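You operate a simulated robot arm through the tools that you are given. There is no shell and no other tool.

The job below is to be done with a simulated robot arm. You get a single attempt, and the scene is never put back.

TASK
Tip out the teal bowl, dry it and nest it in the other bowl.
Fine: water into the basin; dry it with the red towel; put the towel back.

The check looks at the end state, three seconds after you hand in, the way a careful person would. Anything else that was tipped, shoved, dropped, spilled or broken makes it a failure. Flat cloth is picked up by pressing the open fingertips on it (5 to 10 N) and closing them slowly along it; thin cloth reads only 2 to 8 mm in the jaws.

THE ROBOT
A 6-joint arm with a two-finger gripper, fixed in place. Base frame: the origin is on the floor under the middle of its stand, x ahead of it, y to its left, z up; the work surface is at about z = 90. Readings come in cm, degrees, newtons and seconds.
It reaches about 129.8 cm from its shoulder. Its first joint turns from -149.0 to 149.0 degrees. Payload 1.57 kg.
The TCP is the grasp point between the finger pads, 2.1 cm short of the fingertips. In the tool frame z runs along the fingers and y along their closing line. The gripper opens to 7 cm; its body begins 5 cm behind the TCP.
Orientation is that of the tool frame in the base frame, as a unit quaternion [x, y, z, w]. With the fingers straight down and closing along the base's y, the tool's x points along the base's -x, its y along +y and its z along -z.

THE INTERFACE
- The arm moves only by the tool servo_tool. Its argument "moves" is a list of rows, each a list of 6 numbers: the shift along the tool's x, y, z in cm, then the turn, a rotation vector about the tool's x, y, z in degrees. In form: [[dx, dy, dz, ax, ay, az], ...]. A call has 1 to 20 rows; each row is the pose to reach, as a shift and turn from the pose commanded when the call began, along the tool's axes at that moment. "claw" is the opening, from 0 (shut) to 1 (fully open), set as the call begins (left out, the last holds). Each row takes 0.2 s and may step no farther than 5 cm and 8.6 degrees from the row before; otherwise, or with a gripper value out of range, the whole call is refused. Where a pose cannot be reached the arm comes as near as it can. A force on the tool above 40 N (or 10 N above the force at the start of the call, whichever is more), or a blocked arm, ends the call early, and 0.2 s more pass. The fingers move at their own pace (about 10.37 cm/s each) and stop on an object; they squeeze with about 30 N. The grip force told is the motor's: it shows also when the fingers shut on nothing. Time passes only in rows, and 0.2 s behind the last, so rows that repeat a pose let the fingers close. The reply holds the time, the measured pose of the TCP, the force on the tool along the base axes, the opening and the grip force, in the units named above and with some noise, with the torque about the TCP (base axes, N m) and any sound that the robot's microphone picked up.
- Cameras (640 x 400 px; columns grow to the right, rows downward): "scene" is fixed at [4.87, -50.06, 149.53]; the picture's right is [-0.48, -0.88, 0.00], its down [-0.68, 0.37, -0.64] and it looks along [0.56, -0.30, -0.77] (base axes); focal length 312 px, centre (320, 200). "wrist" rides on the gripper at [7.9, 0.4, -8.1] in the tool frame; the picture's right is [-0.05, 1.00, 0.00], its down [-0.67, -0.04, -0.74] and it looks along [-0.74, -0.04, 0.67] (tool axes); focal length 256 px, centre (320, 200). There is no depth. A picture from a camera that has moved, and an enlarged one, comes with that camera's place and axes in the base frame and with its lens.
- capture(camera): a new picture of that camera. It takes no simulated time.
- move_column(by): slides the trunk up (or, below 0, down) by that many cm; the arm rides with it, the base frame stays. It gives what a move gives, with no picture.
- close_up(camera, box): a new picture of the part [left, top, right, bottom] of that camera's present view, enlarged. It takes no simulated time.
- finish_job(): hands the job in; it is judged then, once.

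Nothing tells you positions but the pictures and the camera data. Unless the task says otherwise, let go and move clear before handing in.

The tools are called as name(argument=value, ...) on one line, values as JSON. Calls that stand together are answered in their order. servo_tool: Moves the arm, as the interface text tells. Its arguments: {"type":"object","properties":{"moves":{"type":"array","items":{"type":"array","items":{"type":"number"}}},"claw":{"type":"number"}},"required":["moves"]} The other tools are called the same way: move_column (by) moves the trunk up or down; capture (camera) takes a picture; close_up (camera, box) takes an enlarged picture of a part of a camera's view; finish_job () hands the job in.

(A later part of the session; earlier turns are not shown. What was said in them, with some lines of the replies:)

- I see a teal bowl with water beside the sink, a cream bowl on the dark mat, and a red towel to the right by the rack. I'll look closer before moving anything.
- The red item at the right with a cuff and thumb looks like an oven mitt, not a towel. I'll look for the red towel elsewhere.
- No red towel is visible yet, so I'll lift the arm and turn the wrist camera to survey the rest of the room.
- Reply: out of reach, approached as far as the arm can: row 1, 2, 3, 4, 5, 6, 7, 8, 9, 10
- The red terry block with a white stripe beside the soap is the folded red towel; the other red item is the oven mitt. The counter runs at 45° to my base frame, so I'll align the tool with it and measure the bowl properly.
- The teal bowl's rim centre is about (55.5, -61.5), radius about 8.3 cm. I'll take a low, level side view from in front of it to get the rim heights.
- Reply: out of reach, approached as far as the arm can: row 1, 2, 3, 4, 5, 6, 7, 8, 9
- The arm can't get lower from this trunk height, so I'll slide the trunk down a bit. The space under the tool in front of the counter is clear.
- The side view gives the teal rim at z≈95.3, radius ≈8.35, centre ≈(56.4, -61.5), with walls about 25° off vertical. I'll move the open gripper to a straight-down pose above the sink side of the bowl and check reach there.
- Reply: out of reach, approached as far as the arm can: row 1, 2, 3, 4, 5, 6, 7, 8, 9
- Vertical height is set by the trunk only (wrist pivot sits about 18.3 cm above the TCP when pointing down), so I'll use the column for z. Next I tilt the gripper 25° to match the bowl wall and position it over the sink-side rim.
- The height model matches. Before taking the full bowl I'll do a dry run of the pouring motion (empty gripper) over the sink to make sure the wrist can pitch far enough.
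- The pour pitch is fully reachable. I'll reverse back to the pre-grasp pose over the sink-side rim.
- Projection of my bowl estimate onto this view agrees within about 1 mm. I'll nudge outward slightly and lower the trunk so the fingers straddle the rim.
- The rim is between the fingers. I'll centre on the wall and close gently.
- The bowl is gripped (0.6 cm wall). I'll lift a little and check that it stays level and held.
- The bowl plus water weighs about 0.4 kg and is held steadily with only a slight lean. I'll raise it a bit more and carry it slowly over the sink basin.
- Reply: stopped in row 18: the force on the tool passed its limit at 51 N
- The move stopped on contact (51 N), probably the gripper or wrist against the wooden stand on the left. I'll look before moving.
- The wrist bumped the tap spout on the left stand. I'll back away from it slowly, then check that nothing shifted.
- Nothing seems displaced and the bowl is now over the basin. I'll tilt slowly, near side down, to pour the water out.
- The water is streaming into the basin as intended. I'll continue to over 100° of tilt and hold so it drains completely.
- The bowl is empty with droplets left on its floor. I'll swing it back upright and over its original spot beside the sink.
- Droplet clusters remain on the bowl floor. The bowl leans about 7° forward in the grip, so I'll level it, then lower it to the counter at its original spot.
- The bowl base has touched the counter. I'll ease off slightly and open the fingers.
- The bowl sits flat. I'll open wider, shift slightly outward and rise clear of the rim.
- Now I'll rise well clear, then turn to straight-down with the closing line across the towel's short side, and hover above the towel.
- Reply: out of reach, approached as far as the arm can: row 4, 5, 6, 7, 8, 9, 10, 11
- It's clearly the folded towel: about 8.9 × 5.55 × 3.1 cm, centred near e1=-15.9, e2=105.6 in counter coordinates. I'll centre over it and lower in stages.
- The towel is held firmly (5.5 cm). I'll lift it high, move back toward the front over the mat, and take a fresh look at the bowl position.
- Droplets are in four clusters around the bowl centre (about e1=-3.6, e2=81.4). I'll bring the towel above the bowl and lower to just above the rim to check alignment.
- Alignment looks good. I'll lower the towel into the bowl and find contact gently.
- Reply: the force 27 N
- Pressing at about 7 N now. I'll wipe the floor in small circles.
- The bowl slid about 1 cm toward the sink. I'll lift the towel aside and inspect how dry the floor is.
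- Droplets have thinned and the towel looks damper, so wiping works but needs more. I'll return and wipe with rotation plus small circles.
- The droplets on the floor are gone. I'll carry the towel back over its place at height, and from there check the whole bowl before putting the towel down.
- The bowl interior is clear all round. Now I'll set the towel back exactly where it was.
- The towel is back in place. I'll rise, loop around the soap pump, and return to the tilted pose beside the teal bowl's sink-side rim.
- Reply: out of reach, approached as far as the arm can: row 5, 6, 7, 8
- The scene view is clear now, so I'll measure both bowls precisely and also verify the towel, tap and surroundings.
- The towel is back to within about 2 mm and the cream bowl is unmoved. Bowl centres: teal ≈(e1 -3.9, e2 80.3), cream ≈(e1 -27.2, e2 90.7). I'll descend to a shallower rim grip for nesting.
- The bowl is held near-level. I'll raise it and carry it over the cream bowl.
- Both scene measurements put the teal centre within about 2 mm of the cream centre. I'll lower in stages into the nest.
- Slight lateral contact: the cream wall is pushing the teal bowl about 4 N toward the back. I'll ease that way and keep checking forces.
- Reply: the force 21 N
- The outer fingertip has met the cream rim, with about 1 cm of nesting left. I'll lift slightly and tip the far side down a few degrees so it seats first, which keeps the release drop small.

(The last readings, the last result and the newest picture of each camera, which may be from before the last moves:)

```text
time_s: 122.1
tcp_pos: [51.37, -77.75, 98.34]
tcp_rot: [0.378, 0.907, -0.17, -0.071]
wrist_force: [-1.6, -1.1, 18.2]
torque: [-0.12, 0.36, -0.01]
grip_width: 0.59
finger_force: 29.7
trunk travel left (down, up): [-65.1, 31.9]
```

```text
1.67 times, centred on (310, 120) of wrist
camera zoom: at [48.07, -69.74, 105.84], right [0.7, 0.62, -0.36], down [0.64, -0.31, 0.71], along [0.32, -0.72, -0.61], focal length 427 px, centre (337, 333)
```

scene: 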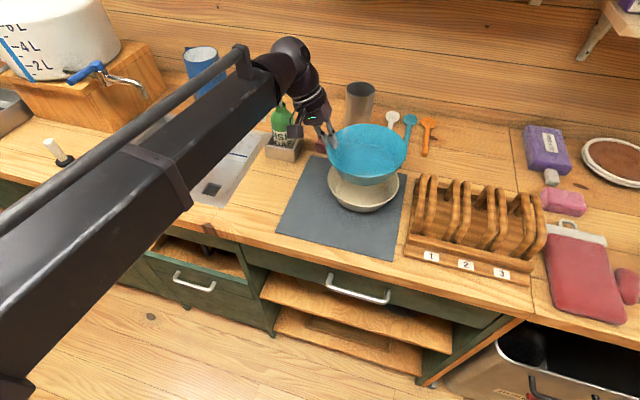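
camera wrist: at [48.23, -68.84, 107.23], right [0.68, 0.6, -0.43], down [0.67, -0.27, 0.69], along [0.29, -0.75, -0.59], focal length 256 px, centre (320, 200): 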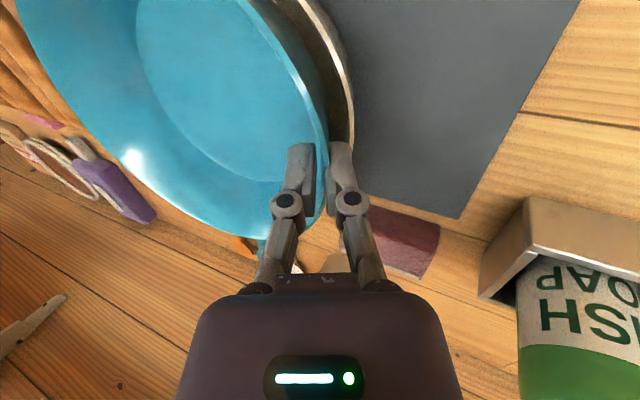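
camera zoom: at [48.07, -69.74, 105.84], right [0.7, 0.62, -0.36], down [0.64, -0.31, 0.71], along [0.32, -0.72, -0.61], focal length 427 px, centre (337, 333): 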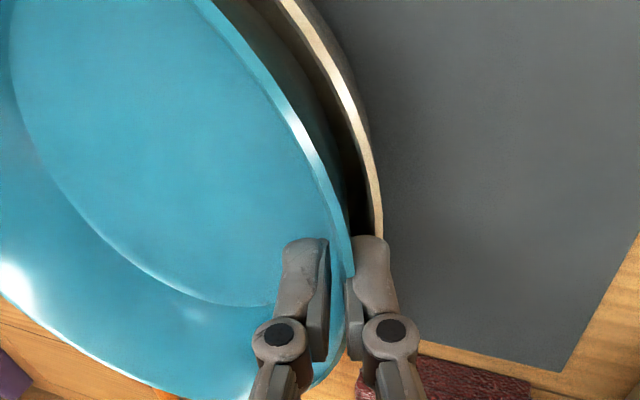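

move_column(by=0.2)

servo_tool(moves=[[0, 0, 0, 0, 0, 0], [0, 0, 0, 0, 0, 0], [0, 0, 0, 0, 0, 0]], claw=0.2)

close_up(camera="wrist", box=[200, 0, 420, 240])

close_up(camera="scene", box=[310, 130, 410, 220])

```text
time_s: 122.6
tcp_pos: [51.25, -77.85, 98.49]
tcp_rot: [0.378, 0.907, -0.168, -0.073]
wrist_force: [-5.7, -0.1, 1.8]
torque: [0.08, 0.27, -0.15]
grip_width: 0.6
finger_force: 29.5
trunk travel left (down, up): [-65.3, 31.7]
```

```text
time_s: 123.4
tcp_pos: [51.38, -77.81, 98.52]
tcp_rot: [0.378, 0.907, -0.169, -0.074]
wrist_force: [0.1, -0.7, -0.4]
torque: [-0.03, -0.01, 0.0]
grip_width: 1.39
finger_force: 0.1
trunk travel left (down, up): [-65.3, 31.7]
```

```text
1.67 times, centred on (310, 120) of wrist
camera zoom: at [48.16, -69.83, 105.87], right [0.7, 0.62, -0.36], down [0.64, -0.31, 0.7], along [0.32, -0.72, -0.61], focal length 427 px, centre (337, 333)
```

zoom: 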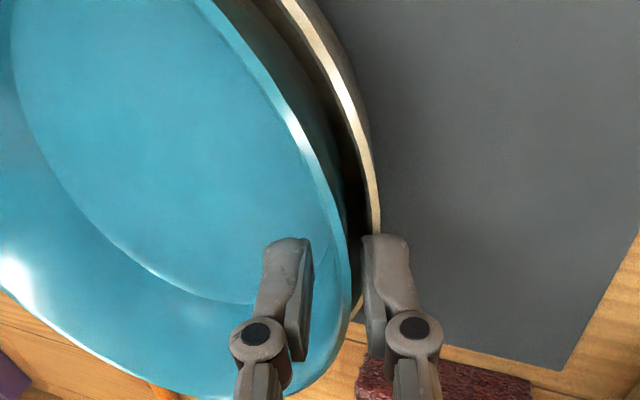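

```text
4.44 times, centred on (360, 175) of scene
camera zoom: at [4.87, -50.06, 149.53], right [-0.48, -0.88, 0.0], down [-0.68, 0.37, -0.64], along [0.56, -0.3, -0.77], focal length 1387 px, centre (142, 311)
```

zoom: 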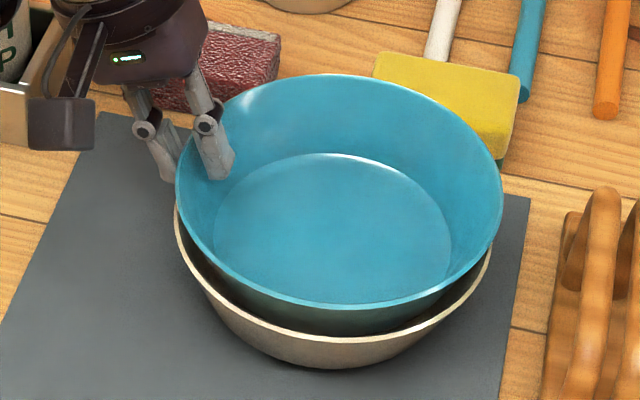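

The bowl is released and resting in the cream bowl. I'll open a little wider and rise clear.

servo_tool(moves=[[0, 0, 0, 0, 0, 0], [0, 0, 0, 0, 0, 0]], claw=0.36)

move_column(by=1.2)

close_up(camera="wrist", box=[200, 0, 420, 240])

```text
time_s: 124.0
tcp_pos: [51.34, -77.9, 98.31]
tcp_rot: [0.378, 0.907, -0.169, -0.073]
wrist_force: [0.4, 0.2, 0.4]
torque: [0.04, -0.02, 0.02]
grip_width: 2.51
finger_force: 0.1
trunk travel left (down, up): [-65.3, 31.7]
```

```text
time_s: 124.6
tcp_pos: [51.37, -77.88, 99.7]
tcp_rot: [0.378, 0.907, -0.169, -0.073]
wrist_force: [0.3, 0.2, -0.2]
torque: [0.03, 0.01, 0.02]
grip_width: 2.54
finger_force: 0.1
trunk travel left (down, up): [-66.5, 30.5]
```

```text
1.67 times, centred on (310, 120) of wrist
camera zoom: at [48.17, -69.84, 107.07], right [0.7, 0.62, -0.36], down [0.64, -0.31, 0.7], along [0.32, -0.72, -0.61], focal length 427 px, centre (337, 333)
```

zoom: 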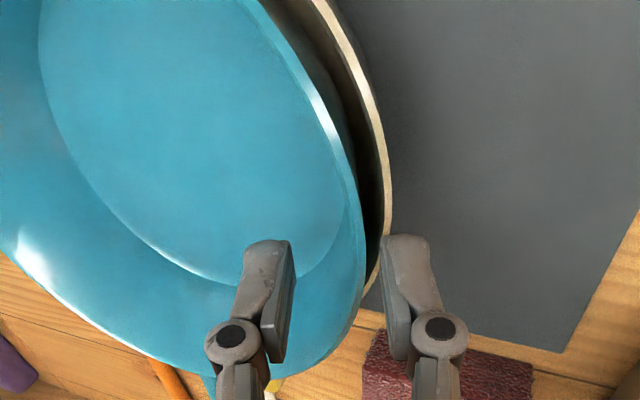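

move_column(by=8)

servo_tool(moves=[[1, 1, -0.4, 0, 0, 0], [3, 3, -1.1, 0, 0, 0], [5.5, 5.5, -2.1, 0, 0, 0], [8, 8, -3.1, 0, 0, 0], [10, 10.5, -4, 0, 0, 0], [11, 12, -4.6, 0, 0, 0]])

capture(camera="scene")

close_up(camera="scene", box=[310, 130, 410, 220])

capture(camera="wrist")

```text
time_s: 125.8
tcp_pos: [51.23, -77.78, 107.69]
tcp_rot: [0.378, 0.907, -0.169, -0.073]
wrist_force: [0.5, -0.1, 0.0]
torque: [0.0, -0.02, 0.05]
grip_width: 2.52
finger_force: 0.0
trunk travel left (down, up): [-74.5, 22.5]
```

```text
time_s: 127.2
tcp_pos: [52.79, -60.78, 107.72]
tcp_rot: [0.378, 0.907, -0.17, -0.073]
wrist_force: [0.3, 0.5, 0.3]
torque: [-0.03, 0.0, -0.04]
grip_width: 2.53
finger_force: 0.0
trunk travel left (down, up): [-74.5, 22.5]
```

```text
taken
```

scene: 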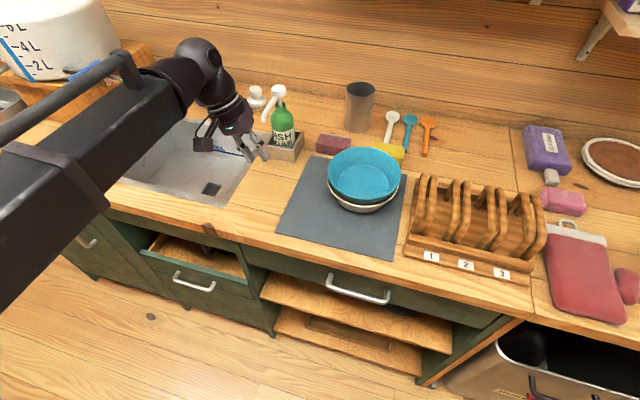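

```text
4.44 times, centred on (360, 175) of scene
camera zoom: at [4.87, -50.06, 149.53], right [-0.48, -0.88, 0.0], down [-0.68, 0.37, -0.64], along [0.56, -0.3, -0.77], focal length 1387 px, centre (142, 311)
```

zoom: 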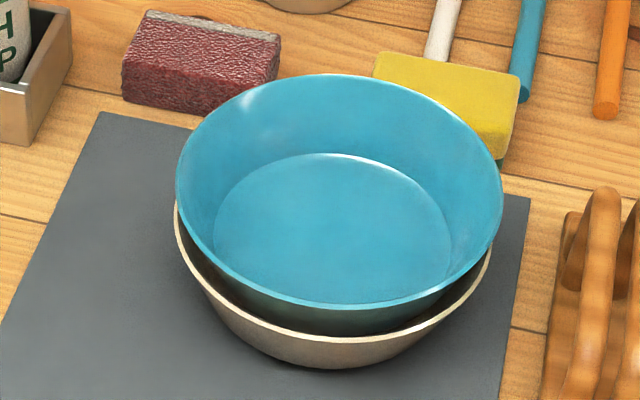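

```text
taken
camera wrist: at [49.54, -52.85, 115.08], right [0.7, 0.62, -0.36], down [0.64, -0.31, 0.7], along [0.32, -0.72, -0.61], focal length 256 px, centre (320, 200)
```

wrist: 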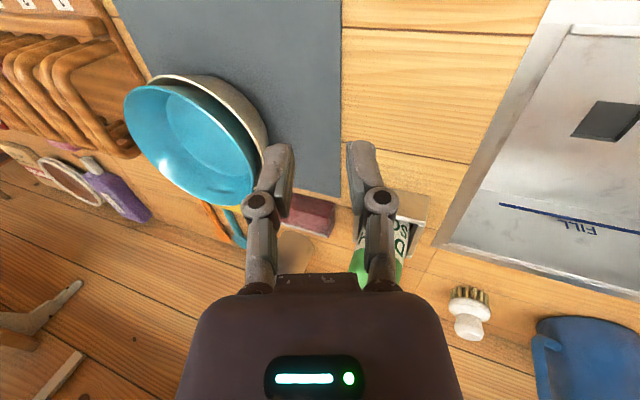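

close_up(camera="wrist", box=[110, 60, 280, 220])

close_up(camera="scene", box=[320, 140, 410, 215])

```text
2.50 times, centred on (195, 140) of wrist
camera zoom: at [49.54, -52.85, 115.08], right [0.7, 0.62, -0.36], down [0.64, -0.31, 0.7], along [0.32, -0.72, -0.61], focal length 640 px, centre (632, 350)
```

zoom: 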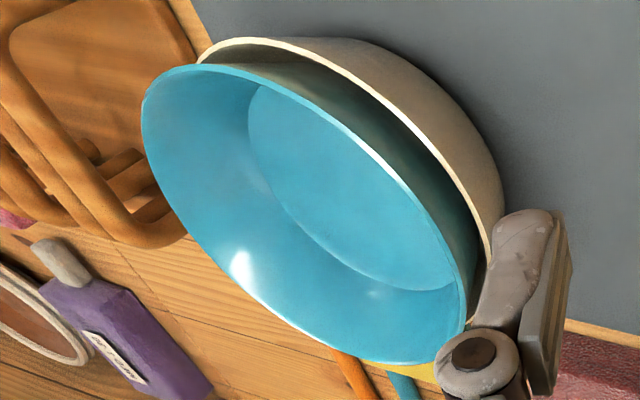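

```text
5.33 times, centred on (365, 178) of scene
camera zoom: at [4.87, -50.06, 149.53], right [-0.48, -0.88, 0.0], down [-0.68, 0.37, -0.64], along [0.56, -0.3, -0.77], focal length 1664 px, centre (80, 320)
```

zoom: 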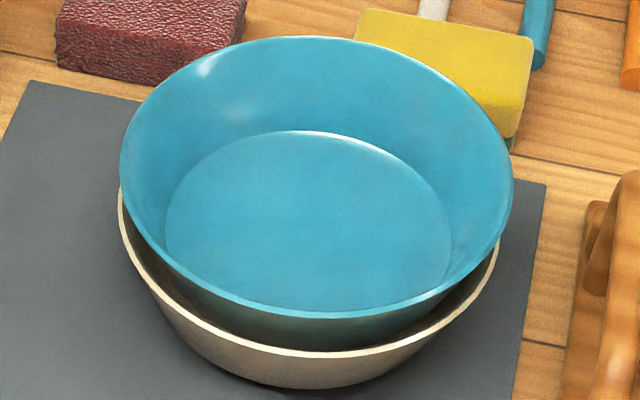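

The teal looks a bit offset toward the back, with a gap at the front. I'll take a level side view to judge whether it is seated properly.

servo_tool(moves=[[1, -3, 0.6, -2.86, -5.93, 1.1], [2, -6.1, 1.2, -5.7, -11.86, 2.2], [3, -9.1, 1.9, -8.57, -17.8, 3.3], [4, -12.1, 2.5, -11.4, -23.7, 4.4], [5, -15.1, 3.1, -14.3, -29.6, 5.5], [6, -18.2, 3.8, -17.1, -35.6, 6.6], [7, -21.2, 4.4, -20.0, -41.5, 7.7], [7, -21.2, 4.4, -20.0, -41.5, 7.7]])

move_column(by=-11.5)

capture(camera="wrist")

capture(camera="scene")

```text
time_s: 129.0
tcp_pos: [32.77, -71.03, 111.01]
tcp_rot: [0.358, 0.862, -0.14, 0.33]
wrist_force: [0.0, -0.5, 0.0]
torque: [-0.01, 0.02, -0.01]
grip_width: 2.5
finger_force: 0.0
out of reach, approached as far as the arm can: row 1, 2, 3, 4, 5, 6
trunk travel left (down, up): [-74.5, 22.5]
```

```text
time_s: 130.5
tcp_pos: [32.67, -70.98, 99.62]
tcp_rot: [0.359, 0.862, -0.139, 0.329]
wrist_force: [-0.2, -0.7, 0.7]
torque: [0.01, -0.04, 0.02]
grip_width: 2.53
finger_force: 0.0
trunk travel left (down, up): [-63.0, 34.0]
```

```text
taken
camera wrist: at [25.15, -62.69, 100.36], right [0.74, 0.67, 0.03], down [-0.02, -0.02, 1.0], along [0.68, -0.74, 0.0], focal length 256 px, centre (320, 200)
```

wrist: 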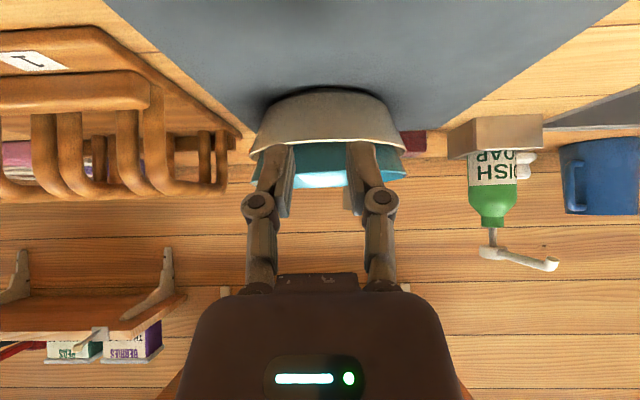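

```text
taken
```

scene: 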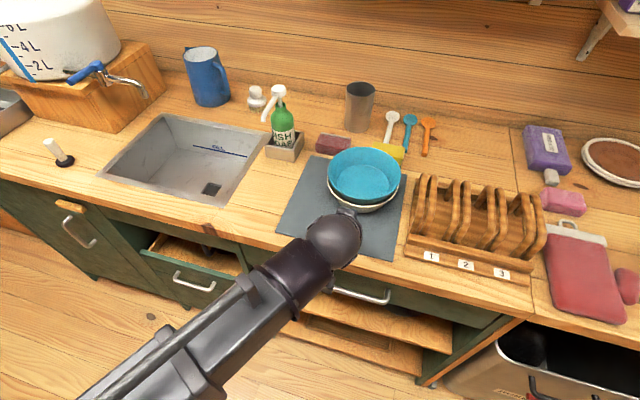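

close_up(camera="wrist", box=[230, 70, 430, 230])

close_up(camera="scene", box=[320, 140, 410, 215])

```text
2.50 times, centred on (330, 150) of wrist
camera zoom: at [25.15, -62.69, 100.36], right [0.74, 0.67, 0.03], down [-0.02, -0.02, 1.0], along [0.68, -0.74, 0.0], focal length 640 px, centre (295, 325)
```

zoom: 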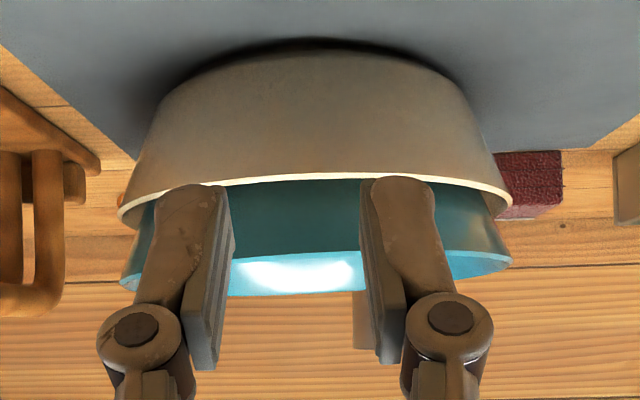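

```text
5.33 times, centred on (365, 178) of scene
camera zoom: at [4.87, -50.06, 149.53], right [-0.48, -0.88, 0.0], down [-0.68, 0.37, -0.64], along [0.56, -0.3, -0.77], focal length 1664 px, centre (80, 320)
```

zoom: 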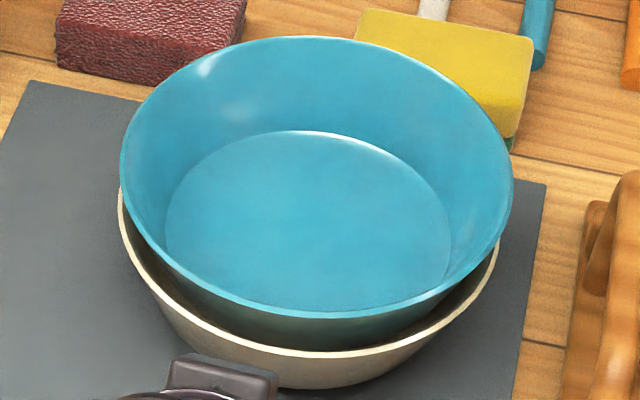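

The side view shows the teal rim about 2.4 cm above the cream's and tilted 2–3°, so it isn't fully settled. I'll press gently on the centre of its floor with closed fingertips to seat it.

move_column(by=12)

servo_tool(moves=[[-1.43, 0.05, 2.19, 0, 6, 0], [-2.86, 0.1, 4.37, 0, 12, 0], [-4.29, 0.15, 6.56, 0, 18, 0], [-5.7, 0.2, 8.74, 0, 24, 0], [-7.14, 0.25, 10.93, 0, 30, 0], [-8.57, 0.3, 13.1, 0, 36, 0], [-10, 0.3, 15.3, 0, 42, 0], [-10, 0.3, 15.3, 0, 42, 0]], claw=0)

capture(camera="wrist")

close_up(camera="scene", box=[270, 90, 430, 220])

```text
time_s: 132.0
tcp_pos: [32.86, -71.12, 111.71]
tcp_rot: [0.359, 0.863, -0.14, 0.328]
wrist_force: [-0.3, 0.7, -0.5]
torque: [0.01, 0.01, 0.02]
grip_width: 2.53
finger_force: 0.0
trunk travel left (down, up): [-75.0, 22.0]
```

```text
time_s: 133.8
tcp_pos: [45.51, -83.5, 106.83]
tcp_rot: [0.385, 0.923, -0.001, -0.003]
wrist_force: [0.2, -0.2, 0.1]
torque: [0.01, 0.01, 0.02]
grip_width: 0.0
finger_force: 28.6
out of reach, approached as far as the arm can: row 1, 2, 3, 4, 5, 6
trunk travel left (down, up): [-75.0, 22.0]
```

```text
taken
camera wrist: at [40.29, -77.58, 115.04], right [0.75, 0.66, -0.01], down [0.45, -0.5, 0.74], along [0.49, -0.56, -0.67], focal length 256 px, centre (320, 200)
```

wrist: 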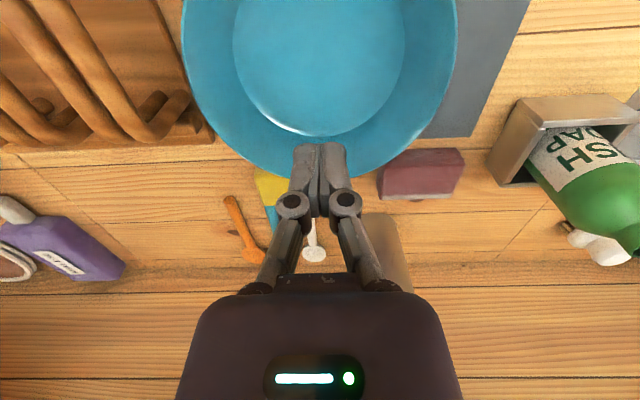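

```text
3.08 times, centred on (350, 155) of scene
camera zoom: at [4.87, -50.06, 149.53], right [-0.48, -0.88, 0.0], down [-0.68, 0.37, -0.64], along [0.56, -0.3, -0.77], focal length 960 px, centre (228, 338)
```

zoom: 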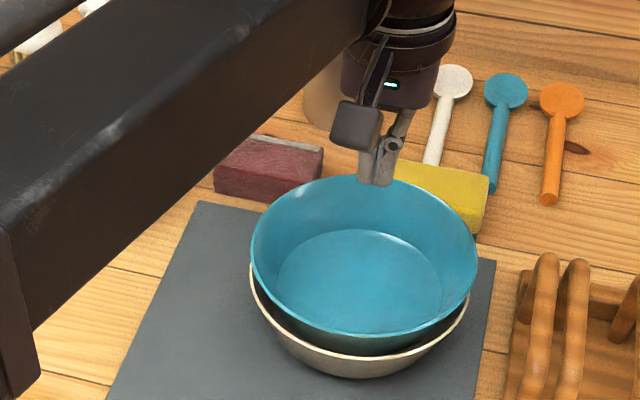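

move_column(by=-10.5)

move_column(by=-0.6)

move_column(by=-0.4)

```text
time_s: 135.1
tcp_pos: [45.59, -83.64, 96.28]
tcp_rot: [0.385, 0.923, -0.002, -0.003]
wrist_force: [0.4, 0.2, -0.4]
torque: [0.01, 0.01, 0.0]
grip_width: 0.01
finger_force: 28.6
trunk travel left (down, up): [-64.5, 32.5]
```

```text
time_s: 135.7
tcp_pos: [45.47, -83.48, 95.93]
tcp_rot: [0.386, 0.923, -0.002, -0.002]
wrist_force: [1.8, -2.4, 9.2]
torque: [-0.14, -0.09, 0.01]
grip_width: 0.6
finger_force: 28.4
trunk travel left (down, up): [-63.9, 33.1]
```

```text
time_s: 136.1
tcp_pos: [45.44, -83.54, 95.72]
tcp_rot: [0.385, 0.923, -0.004, 0.0]
wrist_force: [-1.5, 0.7, 27.8]
torque: [-0.14, -0.01, -0.05]
grip_width: 0.59
finger_force: 28.2
trunk travel left (down, up): [-63.7, 33.3]
stopped: the force on the tool passed its limit at 47 N (the readings are from after the stop); the commanded pose is now the measured one
```

move_column(by=12)

capture(camera="wrist")

close_up(camera="scene", box=[320, 140, 410, 215])

```text
time_s: 137.6
tcp_pos: [45.63, -83.72, 107.39]
tcp_rot: [0.385, 0.923, -0.003, -0.001]
wrist_force: [0.1, 0.2, 0.5]
torque: [0.06, 0.02, 0.0]
grip_width: 0.0
finger_force: 28.4
trunk travel left (down, up): [-75.7, 21.3]
```

```text
taken
camera wrist: at [40.38, -77.76, 115.63], right [0.75, 0.66, -0.01], down [0.45, -0.49, 0.75], along [0.49, -0.56, -0.67], focal length 256 px, centre (320, 200)
```

wrist: 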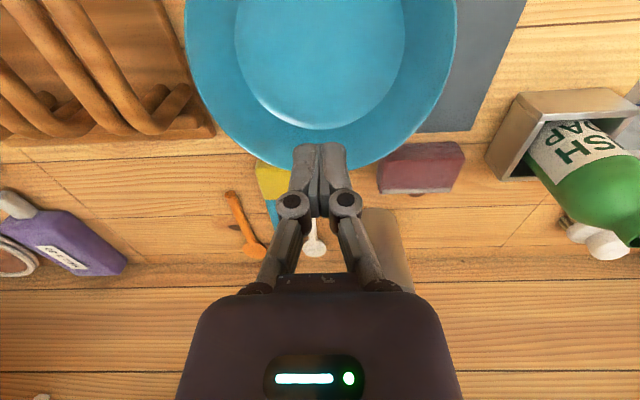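

```text
5.33 times, centred on (365, 178) of scene
camera zoom: at [4.87, -50.06, 149.53], right [-0.48, -0.88, 0.0], down [-0.68, 0.37, -0.64], along [0.56, -0.3, -0.77], focal length 1664 px, centre (80, 320)
```

zoom: 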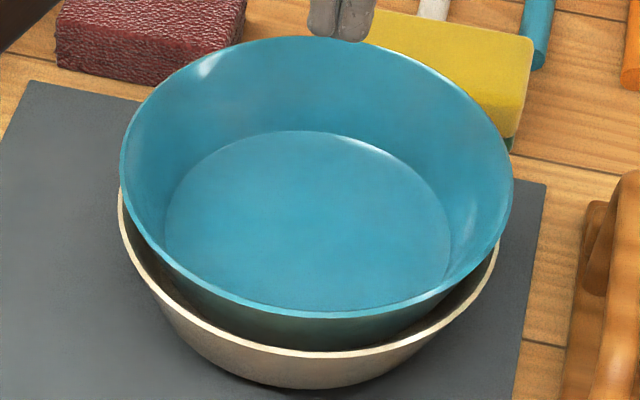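

Pressing with about 28 N at the centre did not move it at all, so the teal bowl is firmly seated in the cream one. I'll retreat to a clear pose and do a final check of everything, including the tap I touched.

servo_tool(moves=[[3.2, 2.6, 0, 0, 0, 0], [6.4, 5.2, 0, 0, 0, 0], [9.6, 7.8, 0, 0, 0, 0], [12.8, 10.4, 0, 0, 0, 0], [16, 13, 0, 0, 0, 0], [19.3, 15.6, 0, 0, 0, 0], [22.5, 18.2, 0, 0, 0, 0], [25.7, 20.8, 0, 0, 0, 0], [29, 23.4, 0, 0, 0, 0], [29, 23.4, 0, 0, 0, 0]], claw=0.6)

capture(camera="scene")

capture(camera="wrist")

close_up(camera="scene", box=[0, 20, 280, 220])

```text
time_s: 139.8
tcp_pos: [41.97, -46.73, 107.51]
tcp_rot: [0.385, 0.923, -0.002, -0.001]
wrist_force: [-0.2, -0.5, 0.2]
torque: [0.01, 0.0, 0.0]
grip_width: 4.2
finger_force: 0.0
trunk travel left (down, up): [-75.7, 21.3]
```

```text
taken
```

scene: 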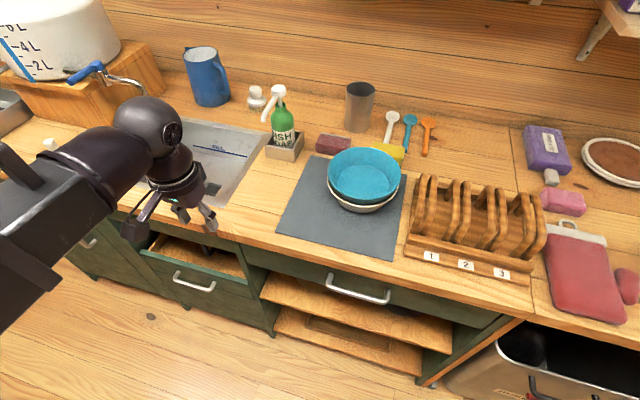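

```text
taken
camera wrist: at [36.67, -40.57, 115.63], right [0.75, 0.66, -0.01], down [0.45, -0.49, 0.75], along [0.49, -0.56, -0.67], focal length 256 px, centre (320, 200)
```

wrist: 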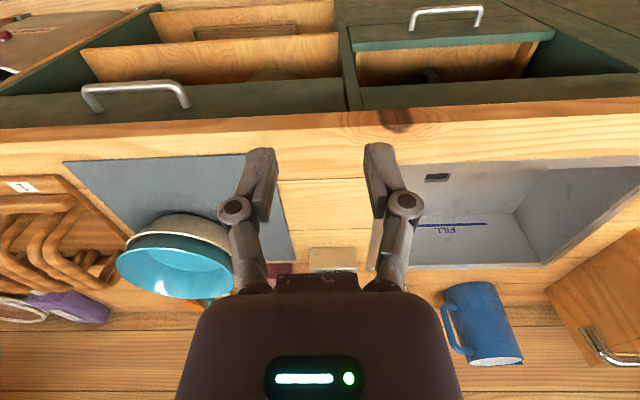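

```text
2.00 times, centred on (140, 120) of scene
camera zoom: at [4.87, -50.06, 149.53], right [-0.48, -0.88, 0.0], down [-0.68, 0.37, -0.64], along [0.56, -0.3, -0.77], focal length 624 px, centre (680, 360)
```

zoom: 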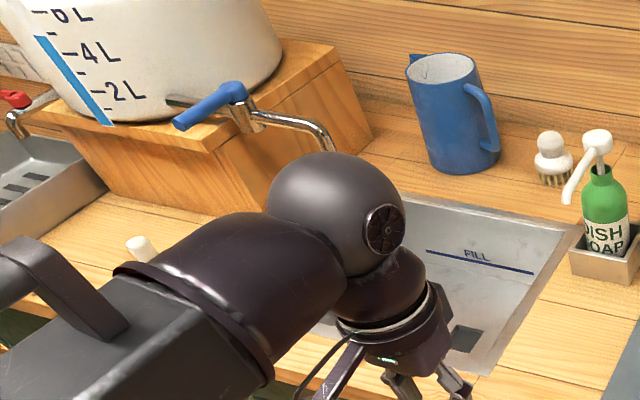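

close_up(camera="wrist", box=[100, 190, 260, 310])

close_up(camera="scene", box=[270, 110, 430, 230])

```text
3.33 times, centred on (180, 250) of wrist
camera zoom: at [36.67, -40.57, 115.63], right [0.75, 0.66, -0.01], down [0.45, -0.49, 0.75], along [0.49, -0.56, -0.67], focal length 853 px, centre (787, 33)
```

zoom: 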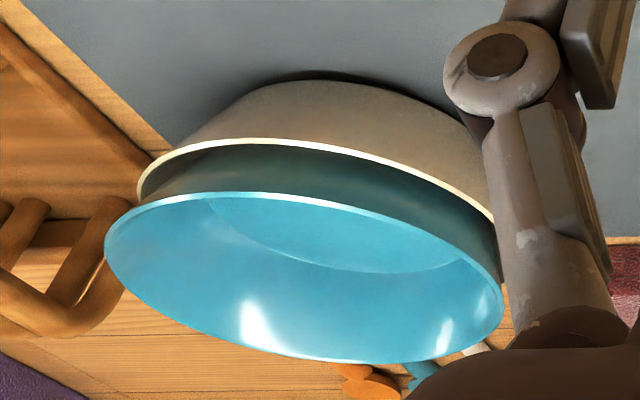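

```text
3.33 times, centred on (350, 170) of scene
camera zoom: at [4.87, -50.06, 149.53], right [-0.48, -0.88, 0.0], down [-0.68, 0.37, -0.64], along [0.56, -0.3, -0.77], focal length 1040 px, centre (220, 300)
```

zoom: 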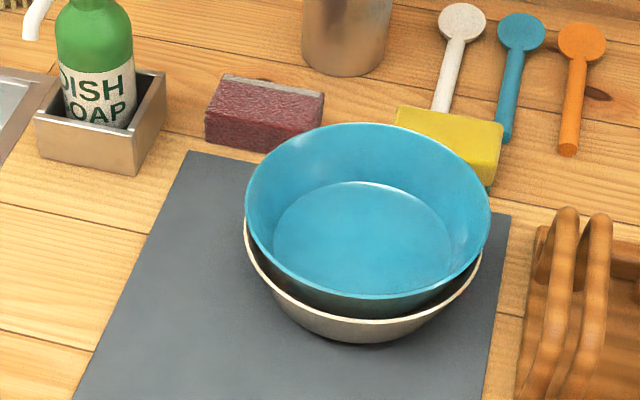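

Everything checks out. The water went into the basin, the teal bowl shows no droplets and sits in the cream bowl, and the towel is back in its place. The tap and the other items are unmoved and the gripper is clear and empty, so I'm handing in.

finish_job()

```text
The job is handed in.
```

I handed the job in. The teal bowl is emptied, dried and sitting inside the cream bowl, and the red towel is back in its place.

- **Water:** I poured it into the sink basin. I saw no spills on the counter in the final pictures.
- **Drying:** The first wipe left droplets on the bowl's floor. A second, longer wipe cleared them, and none showed in later pictures.
- **Towel:** It is back within about 2 mm of where it started, and looks damp from use.
- **Nesting:** The teal bowl's rim sits about 2.4 cm above the cream bowl's rim. It tilts roughly 2–3° and is about 0.4 cm off centre. I pressed its floor to seat it further; the push peaked at 47 N, past the force limit, and the bowl did not move.
- **Bump:** While I was carrying the full bowl, the wrist hit what looked like the tap spout left of the sink, at 51 N. In the final picture the tap and the water container look as they did before.
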